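You operate a simulated robot arm through the tools that you are given. There is no shell and no other tool. Be economical: measure what you need, move in short steps, check, and stop when the job is done.

You run a simulated two-armed robot. Do the job below in one go: nothing can be reset, and whatever is moved stays where it is left.

Task
Put one of the film scraps from the top of the wide table in the red crate. Take the size sign on the wide ledge and put it away on the middle wall shelf. Take the red round brush from the wide ledge and put it on the yellow card. Fetch the red shaper and set it in the inside of the carton on the side table. Take the yellow sign that says "cleaning" from the top of the heat tunnel and leave it on the middle belt. Put the wooden block on the white tile. Open the end flap. Do these in any order.

It is judged by the outcome, as a careful person would: the job done as asked, and still so three seconds after it is handed in. It fails if anything else is knocked over, pushed out of place, dropped, spilled or broken.

Robot
Two 6-joint arms with fingered hands on one trunk, on a base that drives. Base frame: it is fixed to the floor where the robot stands at the start and does not move with it; the origin is under the middle of the robot, x ahead of it, y to its left, z up; the surface under the hand at the start is at about z = 60. Units: cm, rad, N and s.
The left shoulder is at the start at [5, 17, 88.5], the right one opposite. With the tool pointing down near the work surface each hand reaches from about 50 to 76 cm from the robot's upright axis, wherever it stands, measured 20 degrees to its own side. Places, roughly: end flap [0, -830, 90]; film scrap (9x6x2 cm) [60, -10, 60]; inside of the carton on the side table [210, -550, 70]; middle belt [530, -800, 80]; middle wall shelf [740, -1190, 100]; red crate [175, 50, 75]; red shaper [175, -725, 75]; round brush [175, -725, 75]; size sign [100, -725, 75]; white tile [25, -825, 75]; wooden block (7x5x5 cm) [70, -830, 80]; yellow card [100, -750, 75]; yellow sign [150, -850, 125]. Payload 3.5 kg a hand.
Tool frame (each hand has its own): the origin (TCP) lies between the finger pads and is the grasp point; the fingertips stand 2.6 cm ahead of it; z points along the fingers, y is the line along which they close. Largest opening 13.2 cm; the body of the gripper starts 7.3 cm behind the TCP. The gripper is a hand of 3 fingers: y runs from the thumb to the fingers, the wrist lies at [0, 0, -23.4] in the tool frame, and closing takes about 1.5 s.
Orientation is told as [roll, pitch, yaw] about the base's x, y, z axes, in that order, counted from this pose: with the fingers straight down and closing along the base's y, the tool's x points along the base's -x, its y along +y and its z along -z.

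Tools
- The arms move only by the tool nudge_tool. It takes "left_motion", "right_motion" or both (then of equal length, played together; a hand with none holds still); each is a list of rows, each a list of 3 entries, a list of its own where there are three numbers: the turn, a rotation vector about the base's x, y, z in rad, then the shift along the base's x, y, z in cm, then the gripper command, from -1 (fully open) to 1 (shut), values between in proportion. In form: [[[wx, wy, wz], [x, y, z], hand], ...]. A call has 1 to 12 rows; each row is the pose to reach, as a shift and turn from the pose commanded when the call began. A row lasts 0.2 s, in which the tool goes at most 5 cm and 0.15 rad; a call with a longer step from one row to the next is refused whole, and so is a gripper value outside its range. Where a pose cannot be reached the arm comes as near as it can. A force on the tool above 40 N (or 10 N above the force at the start of the call, whichever is more), or a blocked arm, ends the call early, and 0.2 s more pass. The fingers move at their own pace (about 15.3 cm/s each) and stop on an object; they squeeze with about 31 N. The grip force told is the motor's: it shows also when the fingers shut on nothing. Time passes only in rows, and 0.2 s behind the last, so rows that repeat a pose let the fingers close. The reply holds the time, the measured pose of the TCP, the force on the tool along the base axes, the opening and the grip force, in the units named above and with some noise, with the torque about the TCP (base axes, N m) and any sound that the robot's microphone picked up.
- Cameras (640 x 400 px; columns grow to the right, rows downward): "scene" is now at [3.58, -1.09, 147.19]; the picture's right is [-0.14, -0.99, 0.00], its down [-0.76, 0.11, -0.64] and it looks along [0.64, -0.09, -0.77] (base axes); focal length 277 px, centre (320, 200). "left" rides on the left gripper at [-6.2, 0.3, -9.2] in its tool frame; the picture's right is [-0.05, -1.00, 0.00], its down [0.83, -0.04, -0.56] and it looks along [0.55, -0.03, 0.83] (tool axes); focal length 230 px, centre (320, 200). "right" rides on the right gripper at [6.2, 0.3, -9.2] in its tool frame; the picture's right is [-0.05, 1.00, 0.00], its down [-0.83, -0.04, -0.56] and it looks along [-0.55, -0.03, 0.83] (tool axes); focal length 230 px, centre (320, 200). There is no depth. A picture from a camera that has moved, and an enlarged one, comes with that camera's place and axes in the base frame and with its lens.
- get_image(camera): a new picture of that camera. The clock stands still meanwhile.
- lift_body(by): slides the trunk up (or, below 0, down) by that many cm; the arms and the scene camera ride with it, the base frame stays. It gives what a move gives, with no picture.
- drive_base(legs): drives the robot by 1 to 6 legs, each [ahead, left, turn to the left] in cm, cm and rad, along the robot's own axes; the way and the turn of a leg run together, so that a leg with both is an arc; at most 150 cm and 3.142 rad a leg. The arms and the cameras ride along, it lands a little off, and it stops where it bumps. It gives what a move gives.
- grasp_type(shape, hand): the hand has 3 fingers and takes this shape, open, in about a second: jaw (thumb against the fingers, like two jaws); tri (thumb and two fingers); tip (a fingertip pinch); poke (one finger out to press); point (the index stretched); flat (the hand flat); cup (the hand cupped); fist (a fist). The gripper value then closes the fingers along that shape, each until it touches; the sizes above hold for jaw. It gives what a move gives, with no picture.
- pan_tilt(pan, tilt): turns the head with the scene camera to pan (to the left, within 1.501 rad either way) and tilt (down, from -0.506 to 1.204), counted from straight ahead of the robot. It gives what a move gives.
- enlarge(camera, box): a new picture of the part [left, top, right, bottom] of that camera's present view, enlarged. The clock stands still meanwhile.
- close_job(): hands the job in; it is judged then, once.

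Work in short steps. Places have to be worked out from the pictures, the camera data and where the tool is seen: move nearer, look again, correct. Check each grasp and each placing, and mend what went wrong. You have 196 turns and 172 pictures in all, those below and enlarged ones among them. Open the grippers and draw the arms clear of the work before you hand the job in, unless the task says otherwise; then end with one line.

The tools are called after ">>>" by a JSON object that holds its "name" and its "arguments". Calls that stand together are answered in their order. nudge_tool: Moves the arms, as the interface text tells. Its arguments: {"type":"object","properties":{"left_motion":{"type":"array"},"right_motion":{"type":"array"}},"required":[]} The other tools are called the same way: lift_body (by) slides the trunk up or down; grasp_type (shape, hand) gives the hand a shape; drive_base (legs) drives the base; pan_tilt (pan, tilt) turns the head that bears the scene camera; get_image (camera) takes a picture; enlarge (camera, box) takes an enlarged picture of a part of a camera's view; close_job () hands the job in.

At the start:

```text
time_s: 0.0
left_position: [64.63, 23.7, 87.04]
left_orientation: [0.001, -0.001, 0.001]
left_contact_force: [-0.3, 0.0, 0.3]
left_torque: [0.01, 0.02, 0.0]
left_opening: 13.2
left_finger_force: 0.0
left_shape: jaw
right_position: [60.91, -27.71, 89.43]
right_orientation: [-0.001, 0.0, 0.001]
right_contact_force: [1.3, -0.2, 0.7]
right_torque: [0.04, -0.02, 0.01]
right_opening: 13.16
right_finger_force: 0.0
right_shape: jaw
trunk travel left (down, up): [-50.0, 21.0]
robot x, y, heading: [-0.04, 0.14, -0.001]
head pan, tilt: [-0.14, 0.871]
```

scene: 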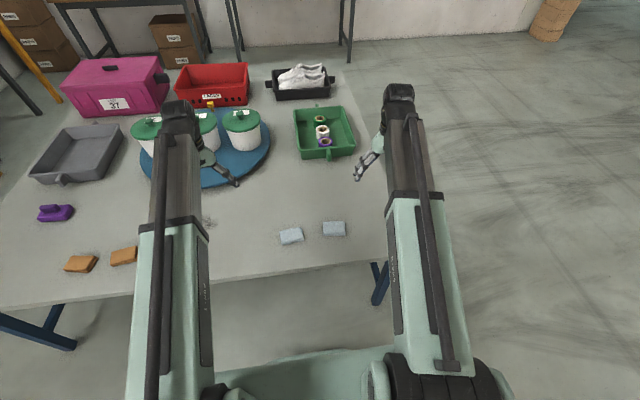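
right: 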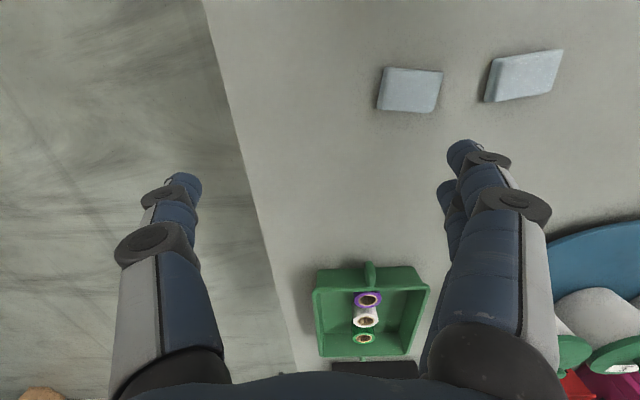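
left: 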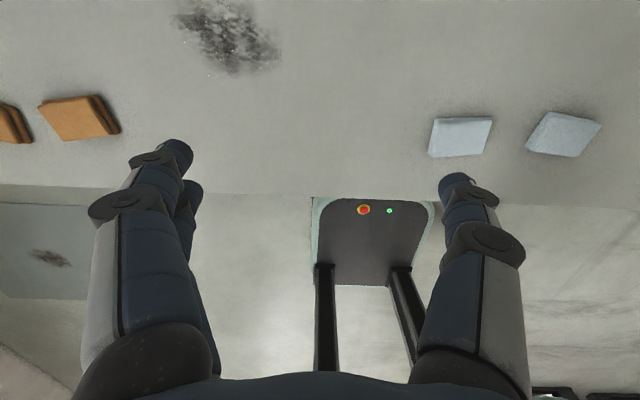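

The two light-blue pieces near (61,-14) and (60,2) look like the film scraps. I'll look closer at them and at the crate first.

>>> {"name": "enlarge", "arguments": {"camera": "scene", "box": [240, 190, 400, 290]}}

>>> {"name": "enlarge", "arguments": {"camera": "scene", "box": [20, 40, 380, 265]}}

```text
4.00 times, centred on (320, 240) of scene
camera zoom: at [3.58, -1.09, 147.19], right [-0.14, -0.99, 0.0], down [-0.76, 0.11, -0.64], along [0.64, -0.09, -0.77], focal length 1108 px, centre (320, 40)
```

zoom: 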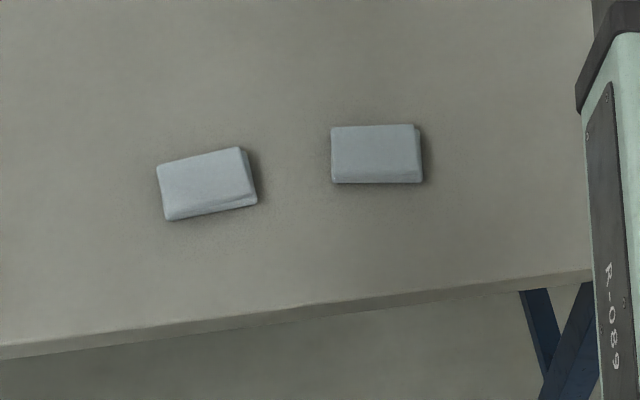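

```text
1.78 times, centred on (200, 152) of scene
camera zoom: at [3.58, -1.09, 147.19], right [-0.14, -0.99, 0.0], down [-0.76, 0.11, -0.64], along [0.64, -0.09, -0.77], focal length 492 px, centre (533, 284)
```

zoom: 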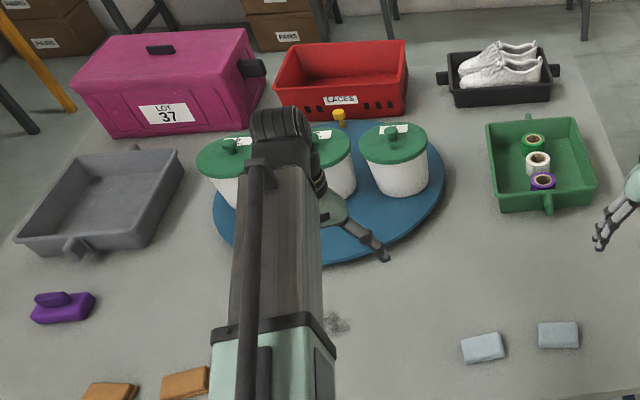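

The right scrap sits near (60.3,-14.3) with its long side along about y, turned -0.14 rad. I'll bring the right hand over it.

>>> {"name": "nudge_tool", "arguments": {"right_motion": [[[0, 0, -0.03], [0, 3, -3], -1], [[0, 0, -0.06], [-0.2, 6, -6], -1], [[0, 0, -0.09], [-0.3, 9, -9], -1], [[0, 0, -0.12], [-0.5, 12, -12], -1], [[0, 0, -0.14], [-0.6, 13.3, -15], -1], [[0, 0, -0.14], [-0.6, 13.3, -18], -1], [[0, 0, -0.14], [-0.6, 13.3, -18], -1]]}}

>>> {"name": "get_image", "arguments": {"camera": "right"}}

>>> {"name": "get_image", "arguments": {"camera": "scene"}}

```text
time_s: 1.6
left_position: [64.67, 23.72, 87.21]
left_orientation: [0.001, -0.001, -0.001]
left_contact_force: [-0.5, -0.3, 0.0]
left_torque: [0.01, 0.01, -0.02]
left_opening: 13.18
left_finger_force: 0.0
left_shape: jaw
right_position: [60.31, -14.37, 71.39]
right_orientation: [0.001, 0.001, -0.139]
right_contact_force: [0.5, 0.7, -0.6]
right_torque: [-0.04, -0.01, 0.0]
right_opening: 13.18
right_finger_force: 0.0
right_shape: jaw
trunk travel left (down, up): [-50.0, 21.0]
robot x, y, heading: [-0.04, 0.27, -0.001]
head pan, tilt: [-0.14, 0.871]
```

```text
166 pictures are left
camera right: at [54.24, -13.4, 80.6], right [0.19, 0.98, 0.0], down [0.82, -0.16, 0.56], along [0.55, -0.11, -0.83], focal length 230 px, centre (320, 200)
```

right: 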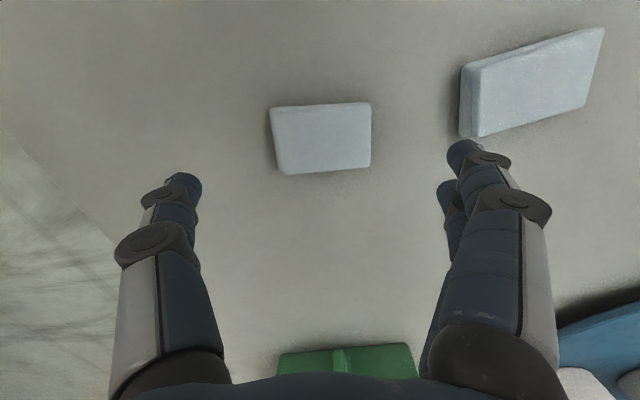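

```text
165 pictures are left
camera scene: at [3.59, -1.09, 147.19], right [-0.14, -0.99, 0.0], down [-0.76, 0.11, -0.64], along [0.64, -0.09, -0.77], focal length 277 px, centre (320, 200)
```

scene: 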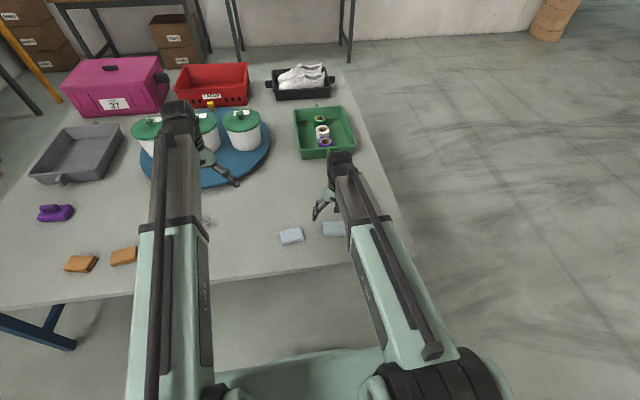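

The scrap is centred between the fingers. I'll go down to just above the table and close.

>>> {"name": "nudge_tool", "arguments": {"right_motion": [[[0, 0, 0], [0.1, -0.2, -3], -1], [[0, 0, 0], [0.1, -0.2, -6], -1], [[0, 0, 0], [0.1, -0.2, -8.2], -1], [[0, 0, 0], [0.1, -0.2, -8.2], -0.4], [[0, 0, 0], [0.1, -0.2, -8.2], 0.2], [[0, 0, 0], [0.1, -0.2, -8.2], 0.6], [[0, 0, 0], [0.1, -0.2, -8.2], 1], [[0, 0, 0], [0.1, -0.2, -8.2], 1], [[0, 0, 0], [0.1, -0.2, -8.2], 1]]}}

```text
time_s: 3.6
left_position: [64.64, 23.72, 87.14]
left_orientation: [-0.002, -0.001, 0.002]
left_contact_force: [0.4, -0.4, 0.2]
left_torque: [0.0, 0.04, -0.01]
left_opening: 13.16
left_finger_force: 0.1
left_shape: jaw
right_position: [60.44, -14.6, 63.28]
right_orientation: [0.0, 0.0, -0.14]
right_contact_force: [0.9, 0.7, 5.6]
right_torque: [-0.23, 0.06, 0.03]
right_opening: 7.32
right_finger_force: 31.1
right_shape: jaw
trunk travel left (down, up): [-50.0, 21.0]
robot x, y, heading: [0.08, -0.03, 0.003]
head pan, tilt: [-0.14, 0.871]
```

It is gripped at 7.3 cm opening. I'll lift and check it.

>>> {"name": "nudge_tool", "arguments": {"right_motion": [[[0, 0, 0], [0, 0, 4], 1], [[0, 0, 0], [0, 0, 8], 1], [[0, 0, 0], [0, 0, 13], 1], [[0, 0, 0.04], [0, -2, 17], 1], [[0, 0, 0.08], [0, -6, 20], 1], [[0, 0, 0.12], [0, -10, 22], 1], [[0, 0, 0.14], [0, -14, 24], 1], [[0, 0, 0.14], [0, -14, 28], 1], [[0, 0, 0.14], [0, -14, 32], 1]]}}

>>> {"name": "get_image", "arguments": {"camera": "right"}}

>>> {"name": "pan_tilt", "arguments": {"pan": 0, "tilt": 0.3}}

>>> {"name": "get_image", "arguments": {"camera": "scene"}}

>>> {"name": "pan_tilt", "arguments": {"pan": -1.3, "tilt": 0.3}}

>>> {"name": "get_image", "arguments": {"camera": "scene"}}

```text
time_s: 5.6
left_position: [64.56, 23.71, 87.19]
left_orientation: [0.0, 0.001, 0.001]
left_contact_force: [-0.3, 0.4, -0.5]
left_torque: [0.02, 0.03, 0.01]
left_opening: 13.17
left_finger_force: 0.1
left_shape: jaw
right_position: [60.4, -28.79, 95.18]
right_orientation: [0.0, 0.0, 0.001]
right_contact_force: [0.2, 0.5, 0.0]
right_torque: [-0.02, -0.03, 0.0]
right_opening: 7.3
right_finger_force: 31.1
right_shape: jaw
trunk travel left (down, up): [-50.0, 21.0]
robot x, y, heading: [0.21, -0.22, -0.0]
head pan, tilt: [-0.14, 0.871]
```

```text
164 pictures are left
camera right: at [54.18, -28.61, 104.47], right [0.05, 1.0, 0.0], down [0.83, -0.04, 0.55], along [0.55, -0.03, -0.83], focal length 230 px, centre (320, 200)
```

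right: 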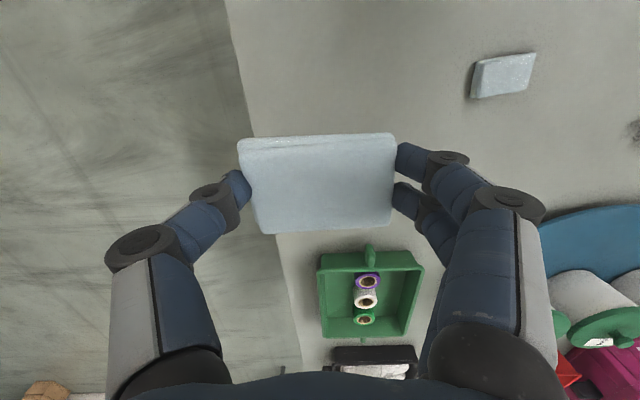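

```text
time_s: 6.6
left_position: [64.58, 23.67, 87.25]
left_orientation: [0.0, 0.0, 0.0]
left_contact_force: [-1.1, -0.2, -0.2]
left_torque: [0.0, -0.01, -0.02]
left_opening: 13.2
left_finger_force: 0.0
left_shape: jaw
right_position: [60.38, -28.86, 95.33]
right_orientation: [0.0, 0.0, 0.001]
right_contact_force: [0.2, 0.7, -0.6]
right_torque: [0.03, 0.01, -0.02]
right_opening: 7.3
right_finger_force: 31.4
right_shape: jaw
trunk travel left (down, up): [-50.0, 21.0]
robot x, y, heading: [-0.11, 0.17, -0.002]
head pan, tilt: [0.0, 0.3]
```

```text
163 pictures are left
camera scene: at [5.29, -0.02, 152.19], right [0.0, -1.0, 0.0], down [-0.3, 0.0, -0.95], along [0.95, 0.0, -0.3], focal length 277 px, centre (320, 200)
```

scene: 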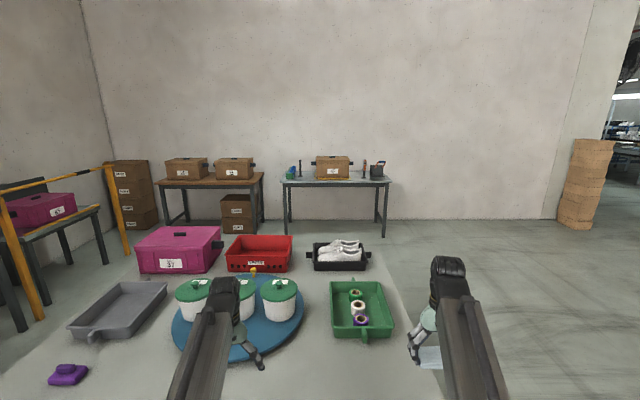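

```text
time_s: 8.1
left_position: [64.65, 23.67, 87.16]
left_orientation: [0.0, 0.001, -0.001]
left_contact_force: [0.5, -0.1, -0.5]
left_torque: [-0.05, 0.0, 0.03]
left_opening: 13.17
left_finger_force: 0.1
left_shape: jaw
right_position: [60.38, -28.73, 95.06]
right_orientation: [0.0, 0.0, 0.0]
right_contact_force: [0.4, -0.3, 0.7]
right_torque: [-0.03, 0.02, 0.01]
right_opening: 7.32
right_finger_force: 31.0
right_shape: jaw
trunk travel left (down, up): [-50.0, 21.0]
robot x, y, heading: [0.21, -0.5, -0.001]
head pan, tilt: [-1.3, 0.3]
```

```text
162 pictures are left
camera scene: at [-1.54, -9.02, 152.2], right [-0.96, -0.27, 0.0], down [-0.08, 0.28, -0.96], along [0.26, -0.92, -0.3], focal length 277 px, centre (320, 200)
```

scene: 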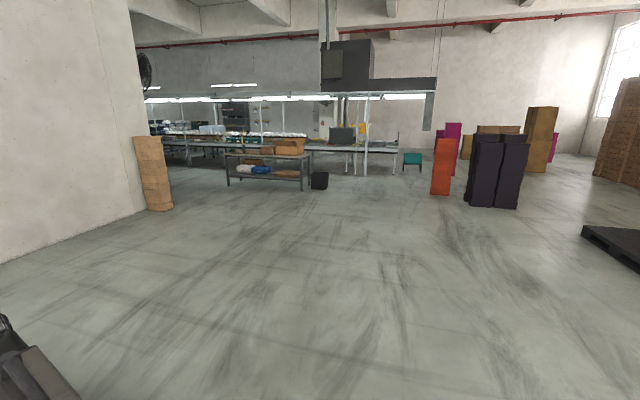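

The scrap is held well. The crate's centre is about (165,40), near the table's far side, so I'll raise the trunk and drive around the right side to approach from behind.

>>> {"name": "lift_body", "arguments": {"by": 12}}

>>> {"name": "drive_base", "arguments": {"legs": [[0, -140, 0], [0, 0, 3.14], [-125, 0, 0], [-120, 0, 0]]}}

>>> {"name": "pan_tilt", "arguments": {"pan": -0.7, "tilt": 0.6}}

>>> {"name": "get_image", "arguments": {"camera": "scene"}}

```text
time_s: 9.6
left_position: [64.64, 23.77, 99.16]
left_orientation: [-0.001, 0.001, 0.0]
left_contact_force: [-0.1, -1.0, 0.1]
left_torque: [0.0, 0.01, 0.03]
left_opening: 13.19
left_finger_force: 0.0
left_shape: jaw
right_position: [60.36, -28.77, 107.17]
right_orientation: [0.001, 0.001, 0.0]
right_contact_force: [-0.4, -0.1, -1.0]
right_torque: [-0.01, 0.0, 0.02]
right_opening: 7.31
right_finger_force: 31.3
right_shape: jaw
trunk travel left (down, up): [-62.0, 9.0]
robot x, y, heading: [-0.08, -0.02, 0.001]
head pan, tilt: [-1.3, 0.3]
```

```text
time_s: 35.6
left_position: [182.34, -161.79, 99.28]
left_orientation: [-0.001, -0.001, -3.122]
left_contact_force: [0.7, 0.6, 0.4]
left_torque: [0.01, 0.02, 0.03]
left_opening: 13.19
left_finger_force: 0.1
left_shape: jaw
right_position: [185.5, -109.24, 107.25]
right_orientation: [0.001, -0.002, -3.12]
right_contact_force: [0.3, -0.3, -0.9]
right_torque: [0.0, 0.03, -0.01]
right_opening: 7.23
right_finger_force: 30.8
right_shape: jaw
trunk travel left (down, up): [-62.0, 9.0]
robot x, y, heading: [246.55, -136.52, -3.12]
head pan, tilt: [-1.3, 0.3]
```

```text
time_s: 36.6
left_position: [182.36, -161.92, 99.15]
left_orientation: [-0.001, 0.0, -3.12]
left_contact_force: [0.2, 0.8, 0.1]
left_torque: [-0.02, 0.01, -0.04]
left_opening: 13.18
left_finger_force: 0.1
left_shape: jaw
right_position: [185.52, -109.32, 107.26]
right_orientation: [0.002, 0.0, -3.122]
right_contact_force: [0.1, -0.6, -0.4]
right_torque: [0.0, -0.01, -0.01]
right_opening: 7.23
right_finger_force: 30.7
right_shape: jaw
trunk travel left (down, up): [-62.0, 9.0]
robot x, y, heading: [246.4, -136.7, -3.117]
head pan, tilt: [-0.7, 0.6]
```

```text
161 pictures are left
camera scene: at [243.5, -131.16, 161.45], right [0.63, 0.78, 0.0], down [0.44, -0.35, -0.83], along [-0.64, 0.52, -0.56], focal length 277 px, centre (320, 200)
```

scene: 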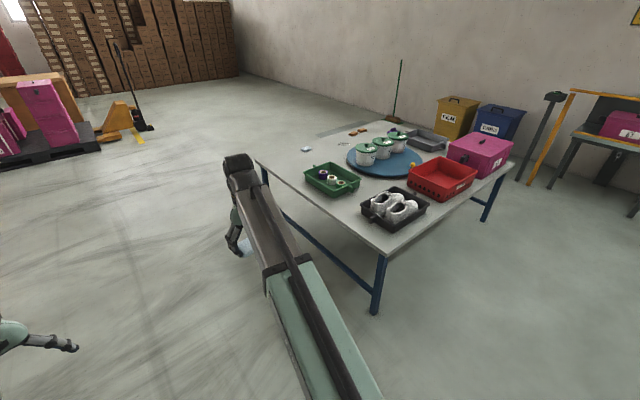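

Table's far edge is at x≈187 and the crate about (168,36). I'll strafe alongside to be opposite it.

>>> {"name": "drive_base", "arguments": {"legs": [[0, -148, 0]]}}

>>> {"name": "pan_tilt", "arguments": {"pan": -0.2, "tilt": 0.9}}

>>> {"name": "get_image", "arguments": {"camera": "scene"}}

>>> {"name": "get_image", "arguments": {"camera": "right"}}

```text
time_s: 43.9
left_position: [179.11, -13.85, 99.15]
left_orientation: [0.001, 0.0, -3.121]
left_contact_force: [-0.1, -0.2, -0.6]
left_torque: [-0.02, 0.0, 0.01]
left_opening: 13.16
left_finger_force: 0.2
left_shape: jaw
right_position: [182.4, 38.72, 107.2]
right_orientation: [0.0, 0.001, -3.121]
right_contact_force: [-1.1, -0.1, -0.7]
right_torque: [0.02, -0.02, -0.02]
right_opening: 7.28
right_finger_force: 30.7
right_shape: jaw
trunk travel left (down, up): [-62.0, 9.0]
robot x, y, heading: [243.79, 11.32, -3.124]
head pan, tilt: [-0.7, 0.6]
```

```text
time_s: 44.9
left_position: [179.2, -13.9, 99.12]
left_orientation: [0.001, -0.001, -3.12]
left_contact_force: [-0.6, 0.6, -0.6]
left_torque: [-0.02, 0.0, -0.02]
left_opening: 13.21
left_finger_force: 0.1
left_shape: jaw
right_position: [182.33, 38.77, 107.1]
right_orientation: [0.0, -0.002, -3.12]
right_contact_force: [0.9, -0.3, 0.2]
right_torque: [0.0, -0.04, 0.02]
right_opening: 7.27
right_finger_force: 30.6
right_shape: jaw
trunk travel left (down, up): [-62.0, 9.0]
robot x, y, heading: [243.42, 11.17, -3.122]
head pan, tilt: [-0.201, 0.901]
```

```text
160 pictures are left
camera scene: at [239.82, 12.65, 158.97], right [0.18, 0.98, 0.0], down [0.77, -0.14, -0.62], along [-0.61, 0.11, -0.78], focal length 277 px, centre (320, 200)
```

scene: 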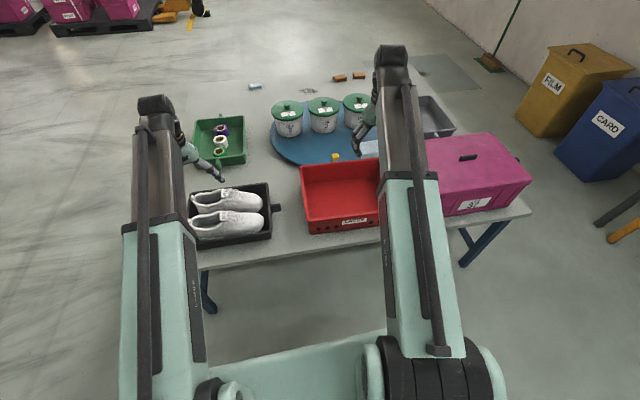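

```text
159 pictures are left
camera right: at [188.44, 38.48, 116.43], right [-0.03, -1.0, 0.0], down [-0.83, 0.03, 0.56], along [-0.55, 0.02, -0.83], focal length 230 px, centre (320, 200)
```

right: 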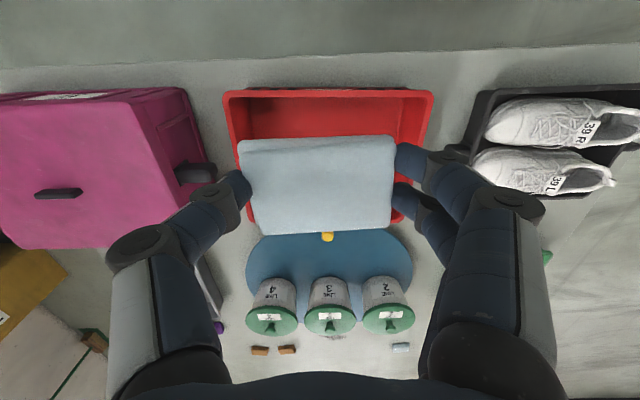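

Crate centre is about (169.5,37). I'll drive 7 cm closer, then move over the crate and lower to z≈75.

>>> {"name": "drive_base", "arguments": {"legs": [[7, 0, 0]]}}

>>> {"name": "nudge_tool", "arguments": {"right_motion": [[[0, 0, 0], [-3, -1, -3], 1], [[0, 0, 0], [-6, -1.5, -6], 1], [[0, 0, 0], [-6, -1.5, -10], 1], [[0, 0, 0], [-6, -1.5, -14], 1], [[0, 0, 0], [-6, -1.5, -18], 1], [[0, 0, 0], [-6, -1.5, -22], 1], [[0, 0, 0], [-6, -1.5, -25], 1], [[0, 0, 0], [-6, -1.5, -25], 1]]}}

>>> {"name": "get_image", "arguments": {"camera": "right"}}

>>> {"name": "get_image", "arguments": {"camera": "scene"}}

```text
time_s: 45.9
left_position: [172.03, -13.89, 99.08]
left_orientation: [0.0, 0.003, -3.121]
left_contact_force: [-0.6, 0.1, -1.0]
left_torque: [0.02, -0.02, -0.02]
left_opening: 13.2
left_finger_force: 0.0
left_shape: jaw
right_position: [175.25, 38.6, 107.07]
right_orientation: [0.0, 0.002, -3.119]
right_contact_force: [-0.7, 0.9, 0.1]
right_torque: [0.04, -0.02, 0.0]
right_opening: 7.26
right_finger_force: 31.1
right_shape: jaw
trunk travel left (down, up): [-62.0, 9.0]
robot x, y, heading: [235.91, 10.83, -3.12]
head pan, tilt: [-0.201, 0.901]
```

```text
time_s: 47.7
left_position: [172.12, -13.89, 99.17]
left_orientation: [0.001, 0.0, -3.121]
left_contact_force: [-0.2, -0.3, 0.5]
left_torque: [-0.02, -0.01, 0.03]
left_opening: 13.2
left_finger_force: 0.1
left_shape: jaw
right_position: [169.34, 37.11, 82.23]
right_orientation: [0.0, -0.001, -3.12]
right_contact_force: [0.4, 0.2, -0.2]
right_torque: [-0.02, -0.02, -0.01]
right_opening: 7.23
right_finger_force: 30.9
right_shape: jaw
trunk travel left (down, up): [-62.0, 9.0]
robot x, y, heading: [236.05, 11.36, -3.118]
head pan, tilt: [-0.201, 0.901]
```

```text
158 pictures are left
camera right: at [175.41, 36.79, 91.4], right [-0.03, -1.0, 0.0], down [-0.83, 0.03, 0.56], along [-0.56, 0.02, -0.83], focal length 230 px, centre (320, 200)
```

right: 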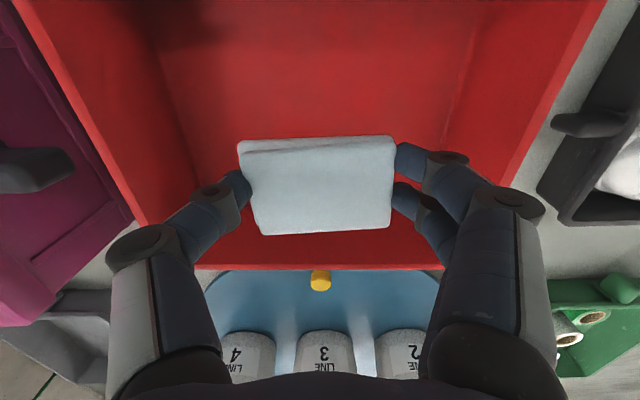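

```text
157 pictures are left
camera scene: at [232.79, 12.5, 158.97], right [0.18, 0.98, 0.0], down [0.77, -0.14, -0.62], along [-0.61, 0.11, -0.78], focal length 277 px, centre (320, 200)
```

scene: 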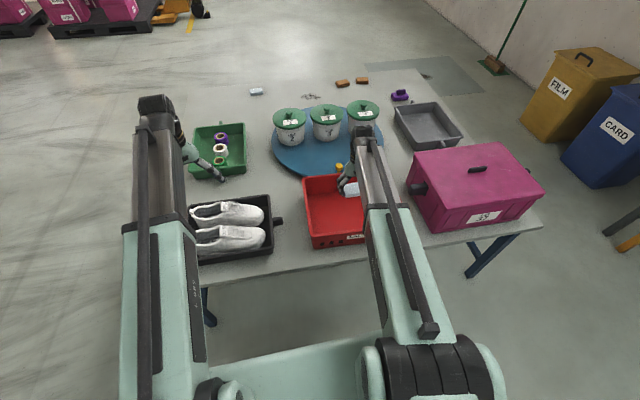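

The scrap is over the crate interior. I'll lower it to the crate floor and release.

>>> {"name": "nudge_tool", "arguments": {"right_motion": [[[0, 0, 0], [0, 0, -4], 1], [[0, 0, 0], [0, 0, -8], 1], [[0, 0, 0], [0, 0, -11], 1], [[0, 0, 0], [0, 0, -14], 1], [[0, 0, 0], [0, 0, -15.5], 1], [[0, 0, 0], [0, 0, -16.5], 1], [[0, 0, 0], [0, 0, -17.3], 1], [[0, 0, 0], [0, 0, -17.3], 1]]}}

```text
time_s: 49.5
left_position: [172.24, -14.0, 99.18]
left_orientation: [0.0, 0.0, -3.122]
left_contact_force: [-0.1, -0.2, -0.3]
left_torque: [0.01, 0.01, 0.02]
left_opening: 13.19
left_finger_force: 0.2
left_shape: jaw
right_position: [169.34, 37.19, 64.79]
right_orientation: [0.0, 0.001, -3.12]
right_contact_force: [-0.7, 0.0, 0.2]
right_torque: [-0.02, 0.0, -0.02]
right_opening: 7.27
right_finger_force: 31.5
right_shape: jaw
trunk travel left (down, up): [-62.0, 9.0]
robot x, y, heading: [235.97, 11.54, -3.121]
head pan, tilt: [-0.201, 0.901]
```

>>> {"name": "nudge_tool", "arguments": {"right_motion": [[[0, 0, 0], [0, 0, -0.5], 1], [[0, 0, 0], [0, 0, -0.8], 1], [[0, 0, 0], [0, 0, -0.8], 0.3], [[0, 0, 0], [0, 0, -0.8], -0.5], [[0, 0, 0], [0, 0, -0.8], -1], [[0, 0, 0], [0, 0, -0.8], -1], [[0, 0, 0], [0, 0, 3], -1], [[0, 0, 0], [0, 0, 8], -1], [[0, 0, 0], [0, 0, 13], -1], [[0, 0, 0], [0, 0, 18], -1], [[0, 0, 0], [0, 0, 23], -1], [[0, 0, 0], [0, 0, 28], -1]]}}

>>> {"name": "get_image", "arguments": {"camera": "right"}}

```text
time_s: 52.1
left_position: [172.2, -13.99, 99.2]
left_orientation: [-0.001, 0.001, -3.12]
left_contact_force: [-0.2, -0.6, -0.2]
left_torque: [-0.01, 0.02, 0.0]
left_opening: 13.18
left_finger_force: 0.1
left_shape: jaw
right_position: [169.36, 37.2, 93.03]
right_orientation: [-0.001, -0.001, -3.121]
right_contact_force: [0.0, 0.5, -0.7]
right_torque: [0.03, 0.02, -0.03]
right_opening: 13.18
right_finger_force: 0.1
right_shape: jaw
trunk travel left (down, up): [-62.0, 9.0]
robot x, y, heading: [236.09, 11.01, -3.122]
head pan, tilt: [-0.201, 0.901]
```

```text
156 pictures are left
camera right: at [175.42, 36.88, 102.25], right [-0.03, -1.0, 0.0], down [-0.83, 0.03, 0.55], along [-0.55, 0.02, -0.83], focal length 230 px, centre (320, 200)
```

right: 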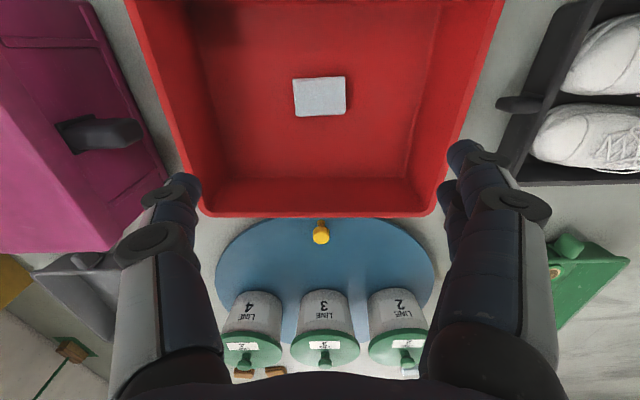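

The scrap lies in the red crate. Now I'll drive around toward the far work area and look from a distance.

>>> {"name": "drive_base", "arguments": {"legs": [[-10, 0, 0], [0, 150, 0], [0, 0, 1.55], [0, -80, 0], [140, 0, 0]]}}

>>> {"name": "pan_tilt", "arguments": {"pan": 0, "tilt": 0.2}}

>>> {"name": "get_image", "arguments": {"camera": "scene"}}

```text
time_s: 74.5
left_position: [194.66, -343.62, 99.19]
left_orientation: [-0.001, -0.001, -1.561]
left_contact_force: [0.7, 0.5, -0.6]
left_torque: [0.01, 0.04, 0.02]
left_opening: 13.18
left_finger_force: 0.0
left_shape: jaw
right_position: [143.41, -345.92, 92.93]
right_orientation: [-0.001, 0.001, -1.562]
right_contact_force: [0.0, 0.1, 0.0]
right_torque: [0.0, 0.0, 0.0]
right_opening: 13.19
right_finger_force: 0.0
right_shape: jaw
trunk travel left (down, up): [-62.0, 9.0]
robot x, y, heading: [170.34, -279.25, -1.562]
head pan, tilt: [-0.201, 0.901]
```

```text
time_s: 75.6
left_position: [194.65, -343.57, 99.17]
left_orientation: [0.001, 0.001, -1.563]
left_contact_force: [-0.4, -0.2, 0.2]
left_torque: [0.01, -0.01, 0.0]
left_opening: 13.2
left_finger_force: 0.0
left_shape: jaw
right_position: [143.54, -345.9, 92.9]
right_orientation: [-0.001, 0.0, -1.562]
right_contact_force: [0.1, 0.3, 0.5]
right_torque: [0.0, -0.02, 0.02]
right_opening: 13.21
right_finger_force: 0.1
right_shape: jaw
trunk travel left (down, up): [-62.0, 9.0]
robot x, y, heading: [170.36, -279.53, -1.564]
head pan, tilt: [0.0, 0.201]
```

```text
155 pictures are left
camera scene: at [170.34, -284.6, 165.12], right [-1.0, -0.01, 0.0], down [0.0, 0.2, -0.98], along [0.01, -0.98, -0.2], focal length 277 px, centre (320, 200)
```

scene: 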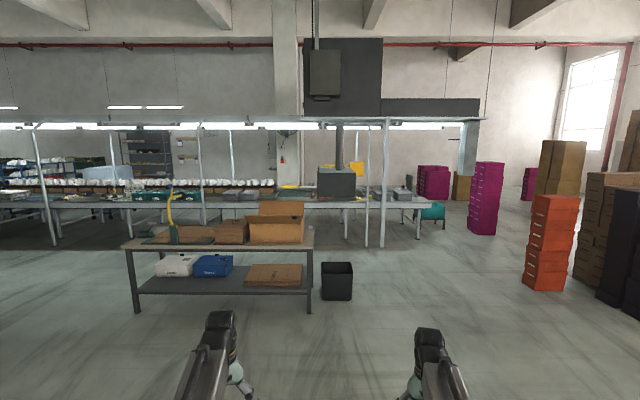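

The side table spans x≈178–358, front at y≈-533, with the open carton at its right end. I'll enlarge the line behind it.

>>> {"name": "enlarge", "arguments": {"camera": "scene", "box": [280, 120, 440, 220]}}

>>> {"name": "enlarge", "arguments": {"camera": "scene", "box": [100, 140, 324, 280]}}

```text
4.00 times, centred on (360, 170) of scene
camera zoom: at [170.34, -284.6, 165.12], right [-1.0, -0.01, 0.0], down [0.0, 0.2, -0.98], along [0.01, -0.98, -0.2], focal length 1108 px, centre (160, 320)
```

zoom: 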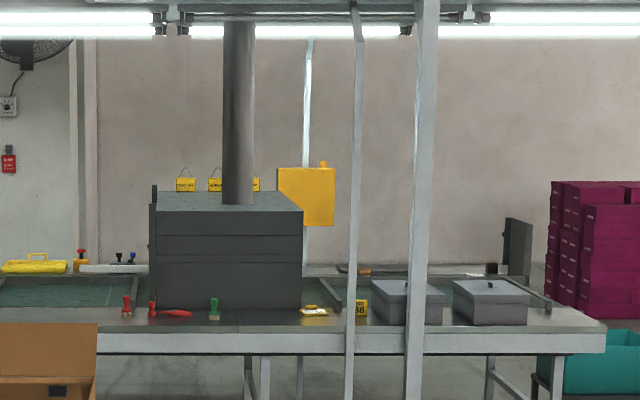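

```text
2.86 times, centred on (212, 210) of scene
camera zoom: at [170.34, -284.6, 165.12], right [-1.0, -0.01, 0.0], down [0.0, 0.2, -0.98], along [0.01, -0.98, -0.2], focal length 792 px, centre (629, 171)
```

zoom: 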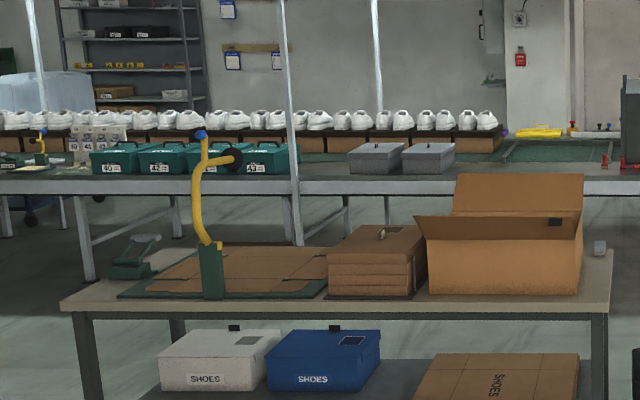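

The ledge front edge is near y≈-697 and z≈75. I'll strafe clear of the black bin and drive up to the ledge at about (80,-585).

>>> {"name": "drive_base", "arguments": {"legs": [[0, -90, 0], [150, 0, 0], [150, 0, 0]]}}

>>> {"name": "pan_tilt", "arguments": {"pan": 0.2, "tilt": 0.45}}

>>> {"name": "get_image", "arguments": {"camera": "scene"}}

```text
time_s: 94.5
left_position: [110.62, -645.64, 99.17]
left_orientation: [-0.001, 0.0, -1.546]
left_contact_force: [0.0, 0.5, 0.4]
left_torque: [0.03, -0.02, 0.01]
left_opening: 13.2
left_finger_force: 0.1
left_shape: jaw
right_position: [59.54, -648.61, 92.96]
right_orientation: [-0.001, 0.0, -1.546]
right_contact_force: [-0.5, 0.4, -0.3]
right_torque: [-0.01, 0.0, -0.01]
right_opening: 13.2
right_finger_force: 0.0
right_shape: jaw
trunk travel left (down, up): [-62.0, 9.0]
robot x, y, heading: [84.96, -581.47, -1.544]
head pan, tilt: [0.0, 0.201]
```

```text
time_s: 95.2
left_position: [110.68, -645.58, 99.12]
left_orientation: [0.002, -0.001, -1.546]
left_contact_force: [-0.1, -0.8, -0.3]
left_torque: [-0.01, 0.0, 0.02]
left_opening: 13.18
left_finger_force: 0.1
left_shape: jaw
right_position: [59.44, -648.65, 92.83]
right_orientation: [0.0, 0.0, -1.546]
right_contact_force: [-0.2, -0.5, 0.7]
right_torque: [0.01, -0.01, -0.03]
right_opening: 13.2
right_finger_force: 0.0
right_shape: jaw
trunk travel left (down, up): [-62.0, 9.0]
robot x, y, heading: [85.34, -581.24, -1.55]
head pan, tilt: [0.201, 0.45]
```

```text
152 pictures are left
camera scene: at [87.32, -586.56, 162.81], right [-0.97, -0.22, 0.0], down [-0.1, 0.42, -0.9], along [0.2, -0.88, -0.43], focal length 277 px, centre (320, 200)
```

scene: 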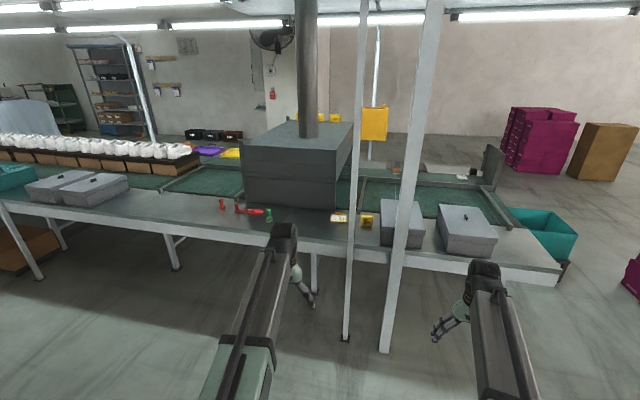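

Two uprights stand in front of the ledge around x≈73 and 98. I'll zoom in on the items before moving closer.

>>> {"name": "enlarge", "arguments": {"camera": "scene", "box": [200, 180, 408, 310]}}

>>> {"name": "enlarge", "arguments": {"camera": "scene", "box": [340, 120, 580, 270]}}

```text
3.08 times, centred on (304, 245) of scene
camera zoom: at [87.32, -586.56, 162.81], right [-0.97, -0.22, 0.0], down [-0.1, 0.42, -0.9], along [0.2, -0.88, -0.43], focal length 852 px, centre (369, 62)
```

zoom: 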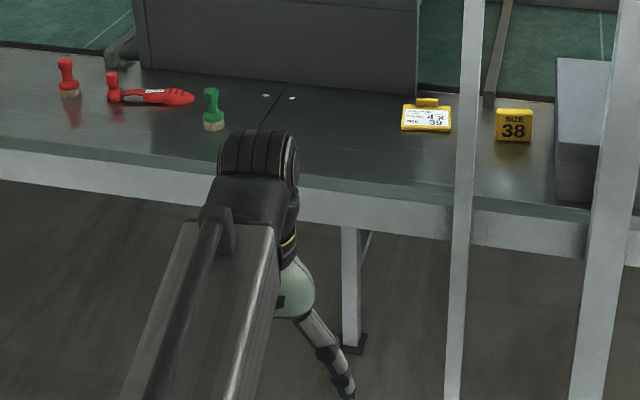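

```text
2.67 times, centred on (460, 195) of scene
camera zoom: at [87.32, -586.56, 162.81], right [-0.97, -0.22, 0.0], down [-0.1, 0.42, -0.9], along [0.2, -0.88, -0.43], focal length 739 px, centre (-53, 213)
```

zoom: 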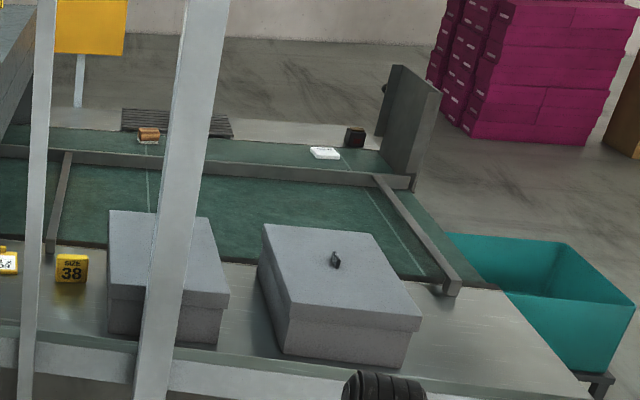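

The red round brush is the far-left one (x≈189), the red shaper next to it (x≈170), the card near (110,-742) and the sign near (92,-743). I'll check clearance between side table, bin and ledge to my left.

>>> {"name": "pan_tilt", "arguments": {"pan": 1.3, "tilt": 0.6}}

>>> {"name": "get_image", "arguments": {"camera": "scene"}}

```text
time_s: 96.6
left_position: [110.63, -645.55, 99.11]
left_orientation: [0.001, 0.0, -1.547]
left_contact_force: [0.1, -0.1, -0.2]
left_torque: [-0.03, -0.02, -0.02]
left_opening: 13.19
left_finger_force: 0.0
left_shape: jaw
right_position: [59.61, -648.71, 92.93]
right_orientation: [0.0, 0.001, -1.547]
right_contact_force: [-0.1, -0.8, 0.4]
right_torque: [-0.03, 0.0, 0.02]
right_opening: 13.21
right_finger_force: 0.0
right_shape: jaw
trunk travel left (down, up): [-62.0, 9.0]
robot x, y, heading: [85.21, -581.78, -1.545]
head pan, tilt: [1.3, 0.6]
```

```text
149 pictures are left
camera scene: at [93.85, -579.75, 161.45], right [-0.24, -0.97, 0.0], down [-0.55, 0.14, -0.83], along [0.8, -0.2, -0.56], focal length 277 px, centre (320, 200)
```

scene: 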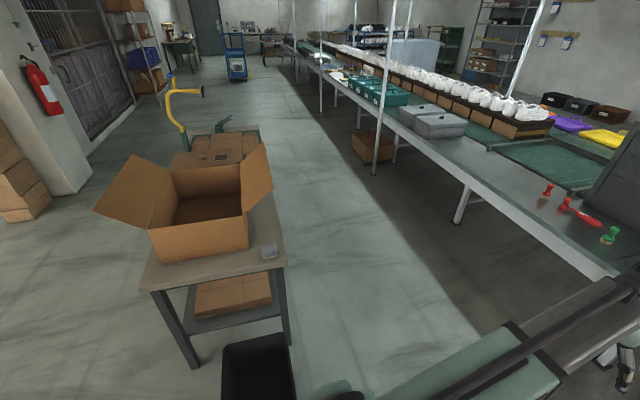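

The aisle is 124 cm wide and free. I'll retract both arms, drive up, and strafe left to be in front of the round brush with the right hand.

>>> {"name": "nudge_tool", "arguments": {"left_motion": [[[0, 0, 0], [0, 4, 0], -1], [[0, 0, 0], [0, 8, 0], -1], [[0, 0, 0], [0, 12, 0], -1], [[0, 0, 0], [0, 13, 0], -1]], "right_motion": [[[0, 0, 0], [0, 4, 2], -1], [[0, 0, 0], [0, 8, 4], -1], [[0, 0, 0], [0, 12, 6], -1], [[0, 0, 0], [0, 15, 6], -1]]}}

>>> {"name": "drive_base", "arguments": {"legs": [[58, 0, -0.025], [0, 124, 0]]}}

>>> {"name": "pan_tilt", "arguments": {"pan": -0.1, "tilt": 0.8}}

>>> {"name": "get_image", "arguments": {"camera": "scene"}}

```text
time_s: 97.6
left_position: [110.61, -632.61, 99.28]
left_orientation: [-0.001, 0.001, -1.547]
left_contact_force: [0.1, -1.0, 0.5]
left_torque: [-0.04, 0.01, -0.02]
left_opening: 13.19
left_finger_force: 0.1
left_shape: jaw
right_position: [59.64, -633.61, 98.95]
right_orientation: [-0.001, -0.001, -1.548]
right_contact_force: [0.3, -0.9, 0.6]
right_torque: [0.0, 0.01, 0.0]
right_opening: 13.2
right_finger_force: 0.1
right_shape: jaw
trunk travel left (down, up): [-62.0, 9.0]
robot x, y, heading: [85.68, -581.86, -1.544]
head pan, tilt: [1.3, 0.6]
```

```text
time_s: 106.8
left_position: [234.86, -691.14, 99.12]
left_orientation: [0.0, 0.002, -1.563]
left_contact_force: [0.3, 1.1, -0.6]
left_torque: [0.0, 0.0, -0.01]
left_opening: 13.19
left_finger_force: 0.1
left_shape: jaw
right_position: [183.8, -691.28, 98.91]
right_orientation: [0.0, 0.001, -1.565]
right_contact_force: [0.5, 0.8, 0.0]
right_torque: [0.01, -0.01, 0.02]
right_opening: 13.2
right_finger_force: 0.0
right_shape: jaw
trunk travel left (down, up): [-62.0, 9.0]
robot x, y, heading: [210.69, -639.69, -1.562]
head pan, tilt: [1.3, 0.6]
```

```text
time_s: 108.3
left_position: [234.99, -691.14, 99.24]
left_orientation: [0.0, 0.0, -1.563]
left_contact_force: [0.0, -0.6, -0.9]
left_torque: [0.0, 0.0, -0.01]
left_opening: 13.18
left_finger_force: 0.1
left_shape: jaw
right_position: [183.64, -691.39, 98.98]
right_orientation: [0.001, 0.001, -1.564]
right_contact_force: [0.4, 0.5, -0.1]
right_torque: [0.01, 0.03, 0.0]
right_opening: 13.18
right_finger_force: 0.0
right_shape: jaw
trunk travel left (down, up): [-62.0, 9.0]
robot x, y, heading: [210.49, -639.75, -1.567]
head pan, tilt: [-0.099, 0.799]
```

```text
148 pictures are left
camera scene: at [209.67, -643.82, 159.76], right [-1.0, 0.09, 0.0], down [0.07, 0.71, -0.7], along [-0.06, -0.69, -0.72], focal length 277 px, centre (320, 200)
```

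scene: 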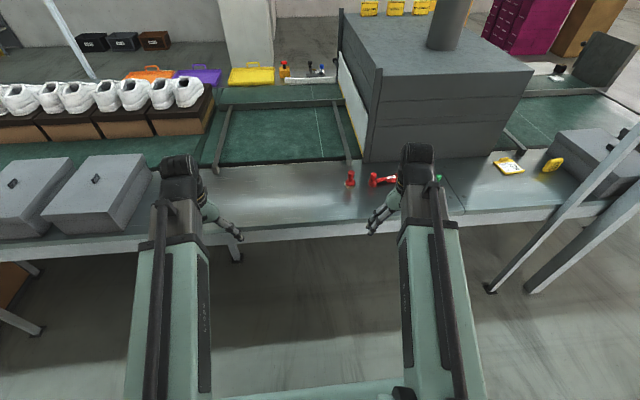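

Brush and shaper are visible just left of the right hand. I'll zoom in and take the right hand view.

>>> {"name": "enlarge", "arguments": {"camera": "scene", "box": [320, 130, 480, 230]}}

>>> {"name": "get_image", "arguments": {"camera": "right"}}

```text
4.00 times, centred on (400, 180) of scene
camera zoom: at [209.67, -643.82, 159.76], right [-1.0, 0.09, 0.0], down [0.07, 0.71, -0.7], along [-0.06, -0.69, -0.72], focal length 1108 px, centre (0, 280)
```

zoom: 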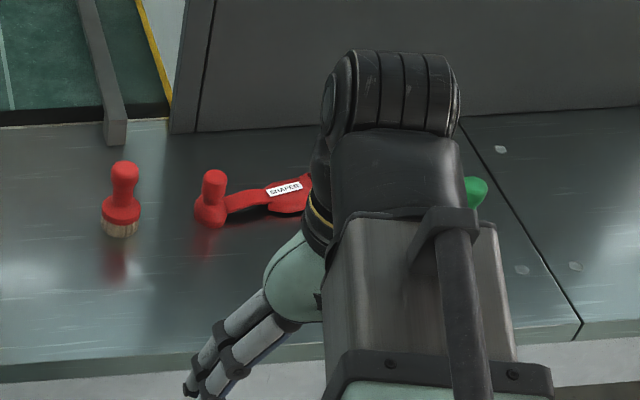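

```text
146 pictures are left
camera right: at [183.93, -685.29, 108.16], right [1.0, -0.04, 0.0], down [-0.04, -0.83, 0.56], along [-0.03, -0.55, -0.83], focal length 230 px, centre (320, 200)
```

right: 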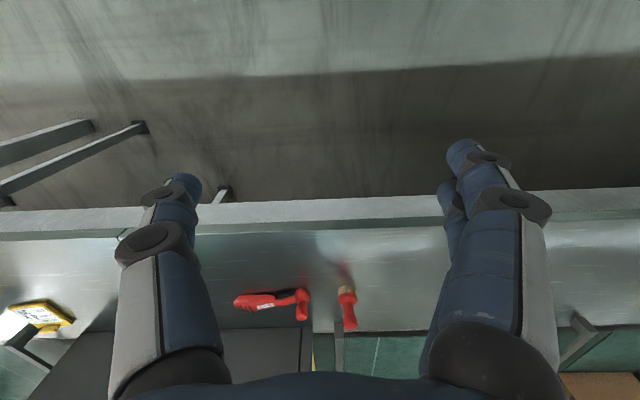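

Brush stands at about (188,-731.7), ~9 cm tall, with the shaper's knob 10 cm to its right; I'll half-close the fingers to fit between. Drive 24 cm ahead first, then approach.

>>> {"name": "drive_base", "arguments": {"legs": [[24, 0, 0]]}}

>>> {"name": "nudge_tool", "arguments": {"right_motion": [[[0, 0, 0], [2, -4, 0], -0.3], [[0, 0, 0], [4, -8, 0], -0.3], [[0, 0, 0], [4.2, -12, 0], -0.3], [[0, 0, 0], [4.2, -12, -2], -0.3], [[0, 0, 0], [4.2, -12, -2], -0.3]]}}

>>> {"name": "get_image", "arguments": {"camera": "right"}}

>>> {"name": "get_image", "arguments": {"camera": "scene"}}

```text
time_s: 110.1
left_position: [234.91, -715.25, 99.23]
left_orientation: [0.0, 0.002, -1.563]
left_contact_force: [0.3, -0.4, -0.4]
left_torque: [0.03, 0.0, 0.0]
left_opening: 13.19
left_finger_force: 0.0
left_shape: jaw
right_position: [183.83, -715.37, 98.76]
right_orientation: [0.0, 0.002, -1.565]
right_contact_force: [0.3, 1.4, -0.6]
right_torque: [0.02, 0.0, 0.02]
right_opening: 13.19
right_finger_force: 0.0
right_shape: jaw
trunk travel left (down, up): [-62.0, 9.0]
robot x, y, heading: [210.49, -663.59, -1.564]
head pan, tilt: [-0.099, 0.799]
```

```text
time_s: 111.3
left_position: [235.0, -715.29, 99.16]
left_orientation: [-0.001, 0.0, -1.563]
left_contact_force: [-0.4, -0.2, 0.5]
left_torque: [0.0, -0.03, 0.0]
left_opening: 13.22
left_finger_force: 0.1
left_shape: jaw
right_position: [187.96, -727.39, 96.82]
right_orientation: [-0.001, 0.0, -1.565]
right_contact_force: [-0.3, 0.4, 0.8]
right_torque: [0.0, -0.04, 0.01]
right_opening: 8.59
right_finger_force: 0.1
right_shape: jaw
trunk travel left (down, up): [-62.0, 9.0]
robot x, y, heading: [210.58, -663.76, -1.559]
head pan, tilt: [-0.099, 0.799]
```

```text
145 pictures are left
camera right: at [188.22, -721.32, 106.12], right [1.0, -0.05, 0.0], down [-0.04, -0.83, 0.56], along [-0.03, -0.55, -0.83], focal length 230 px, centre (320, 200)
```

right: 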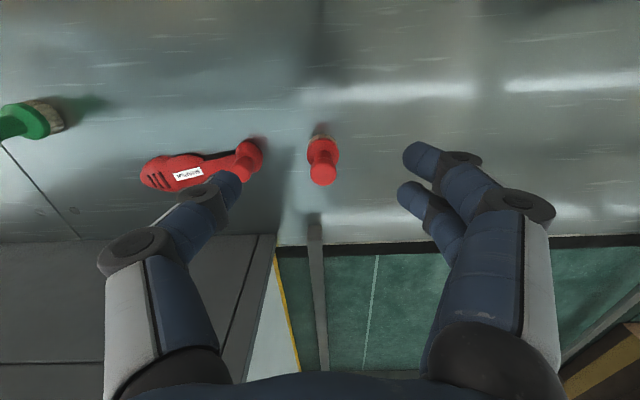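

```text
144 pictures are left
camera scene: at [209.82, -667.8, 159.76], right [-1.0, 0.09, 0.0], down [0.07, 0.71, -0.7], along [-0.06, -0.69, -0.72], focal length 277 px, centre (320, 200)
```

scene: 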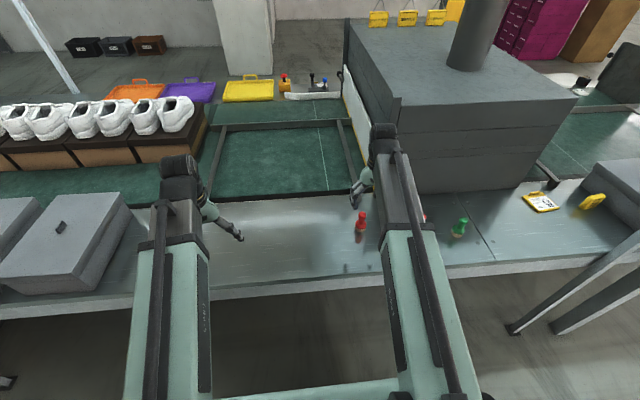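

The brush centre is about (187.8,-731.7), well aligned in x. I'll move back 4.3 cm and down to grip at z≈80.5.

>>> {"name": "nudge_tool", "arguments": {"right_motion": [[[0, 0, 0], [-0.1, -4.3, 0], -0.3], [[0, 0, 0], [-0.1, -4.3, -5], -0.3], [[0, 0, 0], [-0.1, -4.3, -9], -0.3], [[0, 0, 0], [-0.1, -4.3, -13], -0.3], [[0, 0, 0], [-0.1, -4.3, -16.2], -0.3], [[0, 0, 0], [-0.1, -4.3, -16.2], 0.2], [[0, 0, 0], [-0.1, -4.3, -16.2], 0.6], [[0, 0, 0], [-0.1, -4.3, -16.2], 1], [[0, 0, 0], [-0.1, -4.3, -16.2], 1], [[0, 0, 0], [-0.1, -4.3, -16.2], 1]]}}

>>> {"name": "get_image", "arguments": {"camera": "right"}}

```text
time_s: 113.5
left_position: [234.9, -715.17, 99.1]
left_orientation: [-0.001, 0.0, -1.564]
left_contact_force: [-0.7, -0.8, 0.0]
left_torque: [-0.02, -0.01, 0.01]
left_opening: 13.22
left_finger_force: 0.1
left_shape: jaw
right_position: [187.8, -731.48, 80.77]
right_orientation: [0.001, -0.001, -1.566]
right_contact_force: [0.4, 0.1, 0.6]
right_torque: [0.0, 0.0, -0.03]
right_opening: 0.0
right_finger_force: 30.8
right_shape: jaw
trunk travel left (down, up): [-62.0, 9.0]
robot x, y, heading: [211.02, -663.36, -1.564]
head pan, tilt: [-0.099, 0.799]
```

```text
143 pictures are left
camera right: at [188.03, -725.44, 90.02], right [1.0, -0.05, 0.0], down [-0.04, -0.83, 0.56], along [-0.03, -0.55, -0.83], focal length 230 px, centre (320, 200)
```

right: 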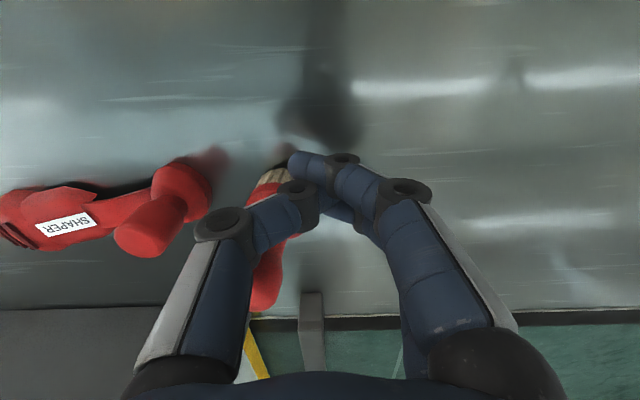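

The fingers shut on nothing: the brush was squeezed aside but seems still upright. I'll check from the scene camera before rising.

>>> {"name": "enlarge", "arguments": {"camera": "scene", "box": [310, 160, 470, 260]}}

>>> {"name": "get_image", "arguments": {"camera": "left"}}

```text
4.00 times, centred on (390, 210) of scene
camera zoom: at [209.83, -667.74, 159.76], right [-1.0, 0.09, 0.0], down [0.07, 0.71, -0.7], along [-0.07, -0.69, -0.72], focal length 1108 px, centre (40, 160)
```

zoom: 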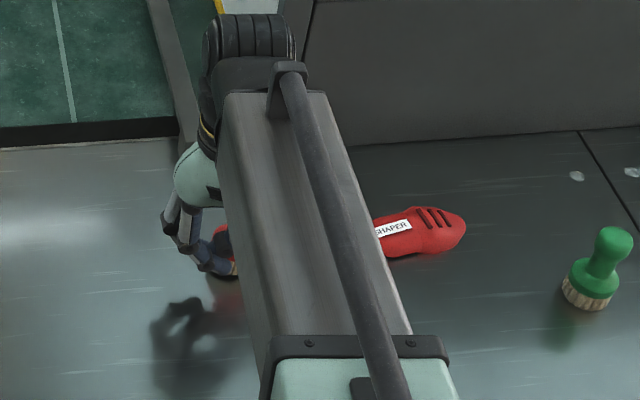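

```text
141 pictures are left
camera left: at [235.36, -721.43, 108.52], right [-1.0, -0.06, 0.0], down [-0.05, 0.83, 0.55], along [-0.03, 0.55, -0.83], focal length 230 px, centre (320, 200)
```

left: 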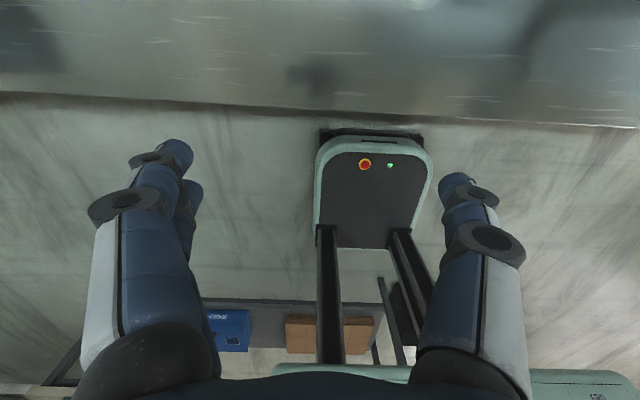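

I'll rise straight up with the fingers still shut, then look again.

>>> {"name": "nudge_tool", "arguments": {"right_motion": [[[0, 0, 0], [0.5, 0, 1], 1], [[0, 0, 0], [1, 0.5, 3], 1], [[0, 0, 0], [1, 0.5, 7], 1], [[0, 0, 0], [1, 0.5, 12], 1], [[0, 0, 0], [0, 0.5, 16], 1], [[0, 0, 0], [0, 0.5, 16], 1]]}}

>>> {"name": "get_image", "arguments": {"camera": "right"}}

```text
time_s: 114.9
left_position: [235.05, -715.25, 99.23]
left_orientation: [0.002, 0.0, -1.565]
left_contact_force: [0.4, -0.1, -0.8]
left_torque: [0.0, -0.04, 0.03]
left_opening: 13.16
left_finger_force: 0.1
left_shape: jaw
right_position: [187.81, -731.12, 96.67]
right_orientation: [-0.001, 0.001, -1.566]
right_contact_force: [-0.9, 0.5, 0.2]
right_torque: [0.02, 0.0, 0.01]
right_opening: 0.01
right_finger_force: 31.3
right_shape: jaw
trunk travel left (down, up): [-62.0, 9.0]
robot x, y, heading: [210.59, -663.71, -1.561]
head pan, tilt: [-0.099, 0.799]
```

```text
140 pictures are left
camera right: at [188.13, -725.07, 105.93], right [1.0, -0.05, 0.0], down [-0.04, -0.83, 0.55], along [-0.03, -0.55, -0.83], focal length 230 px, centre (320, 200)
```

right: 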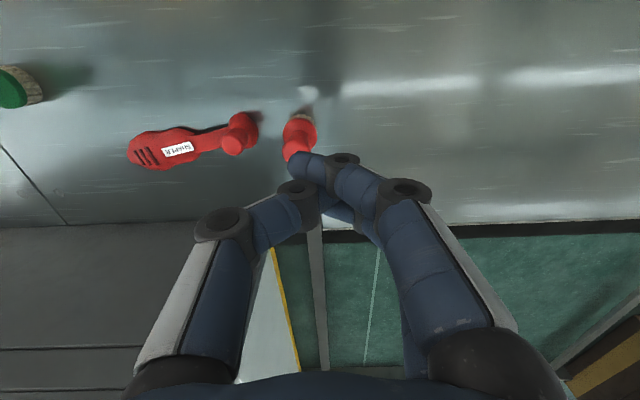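

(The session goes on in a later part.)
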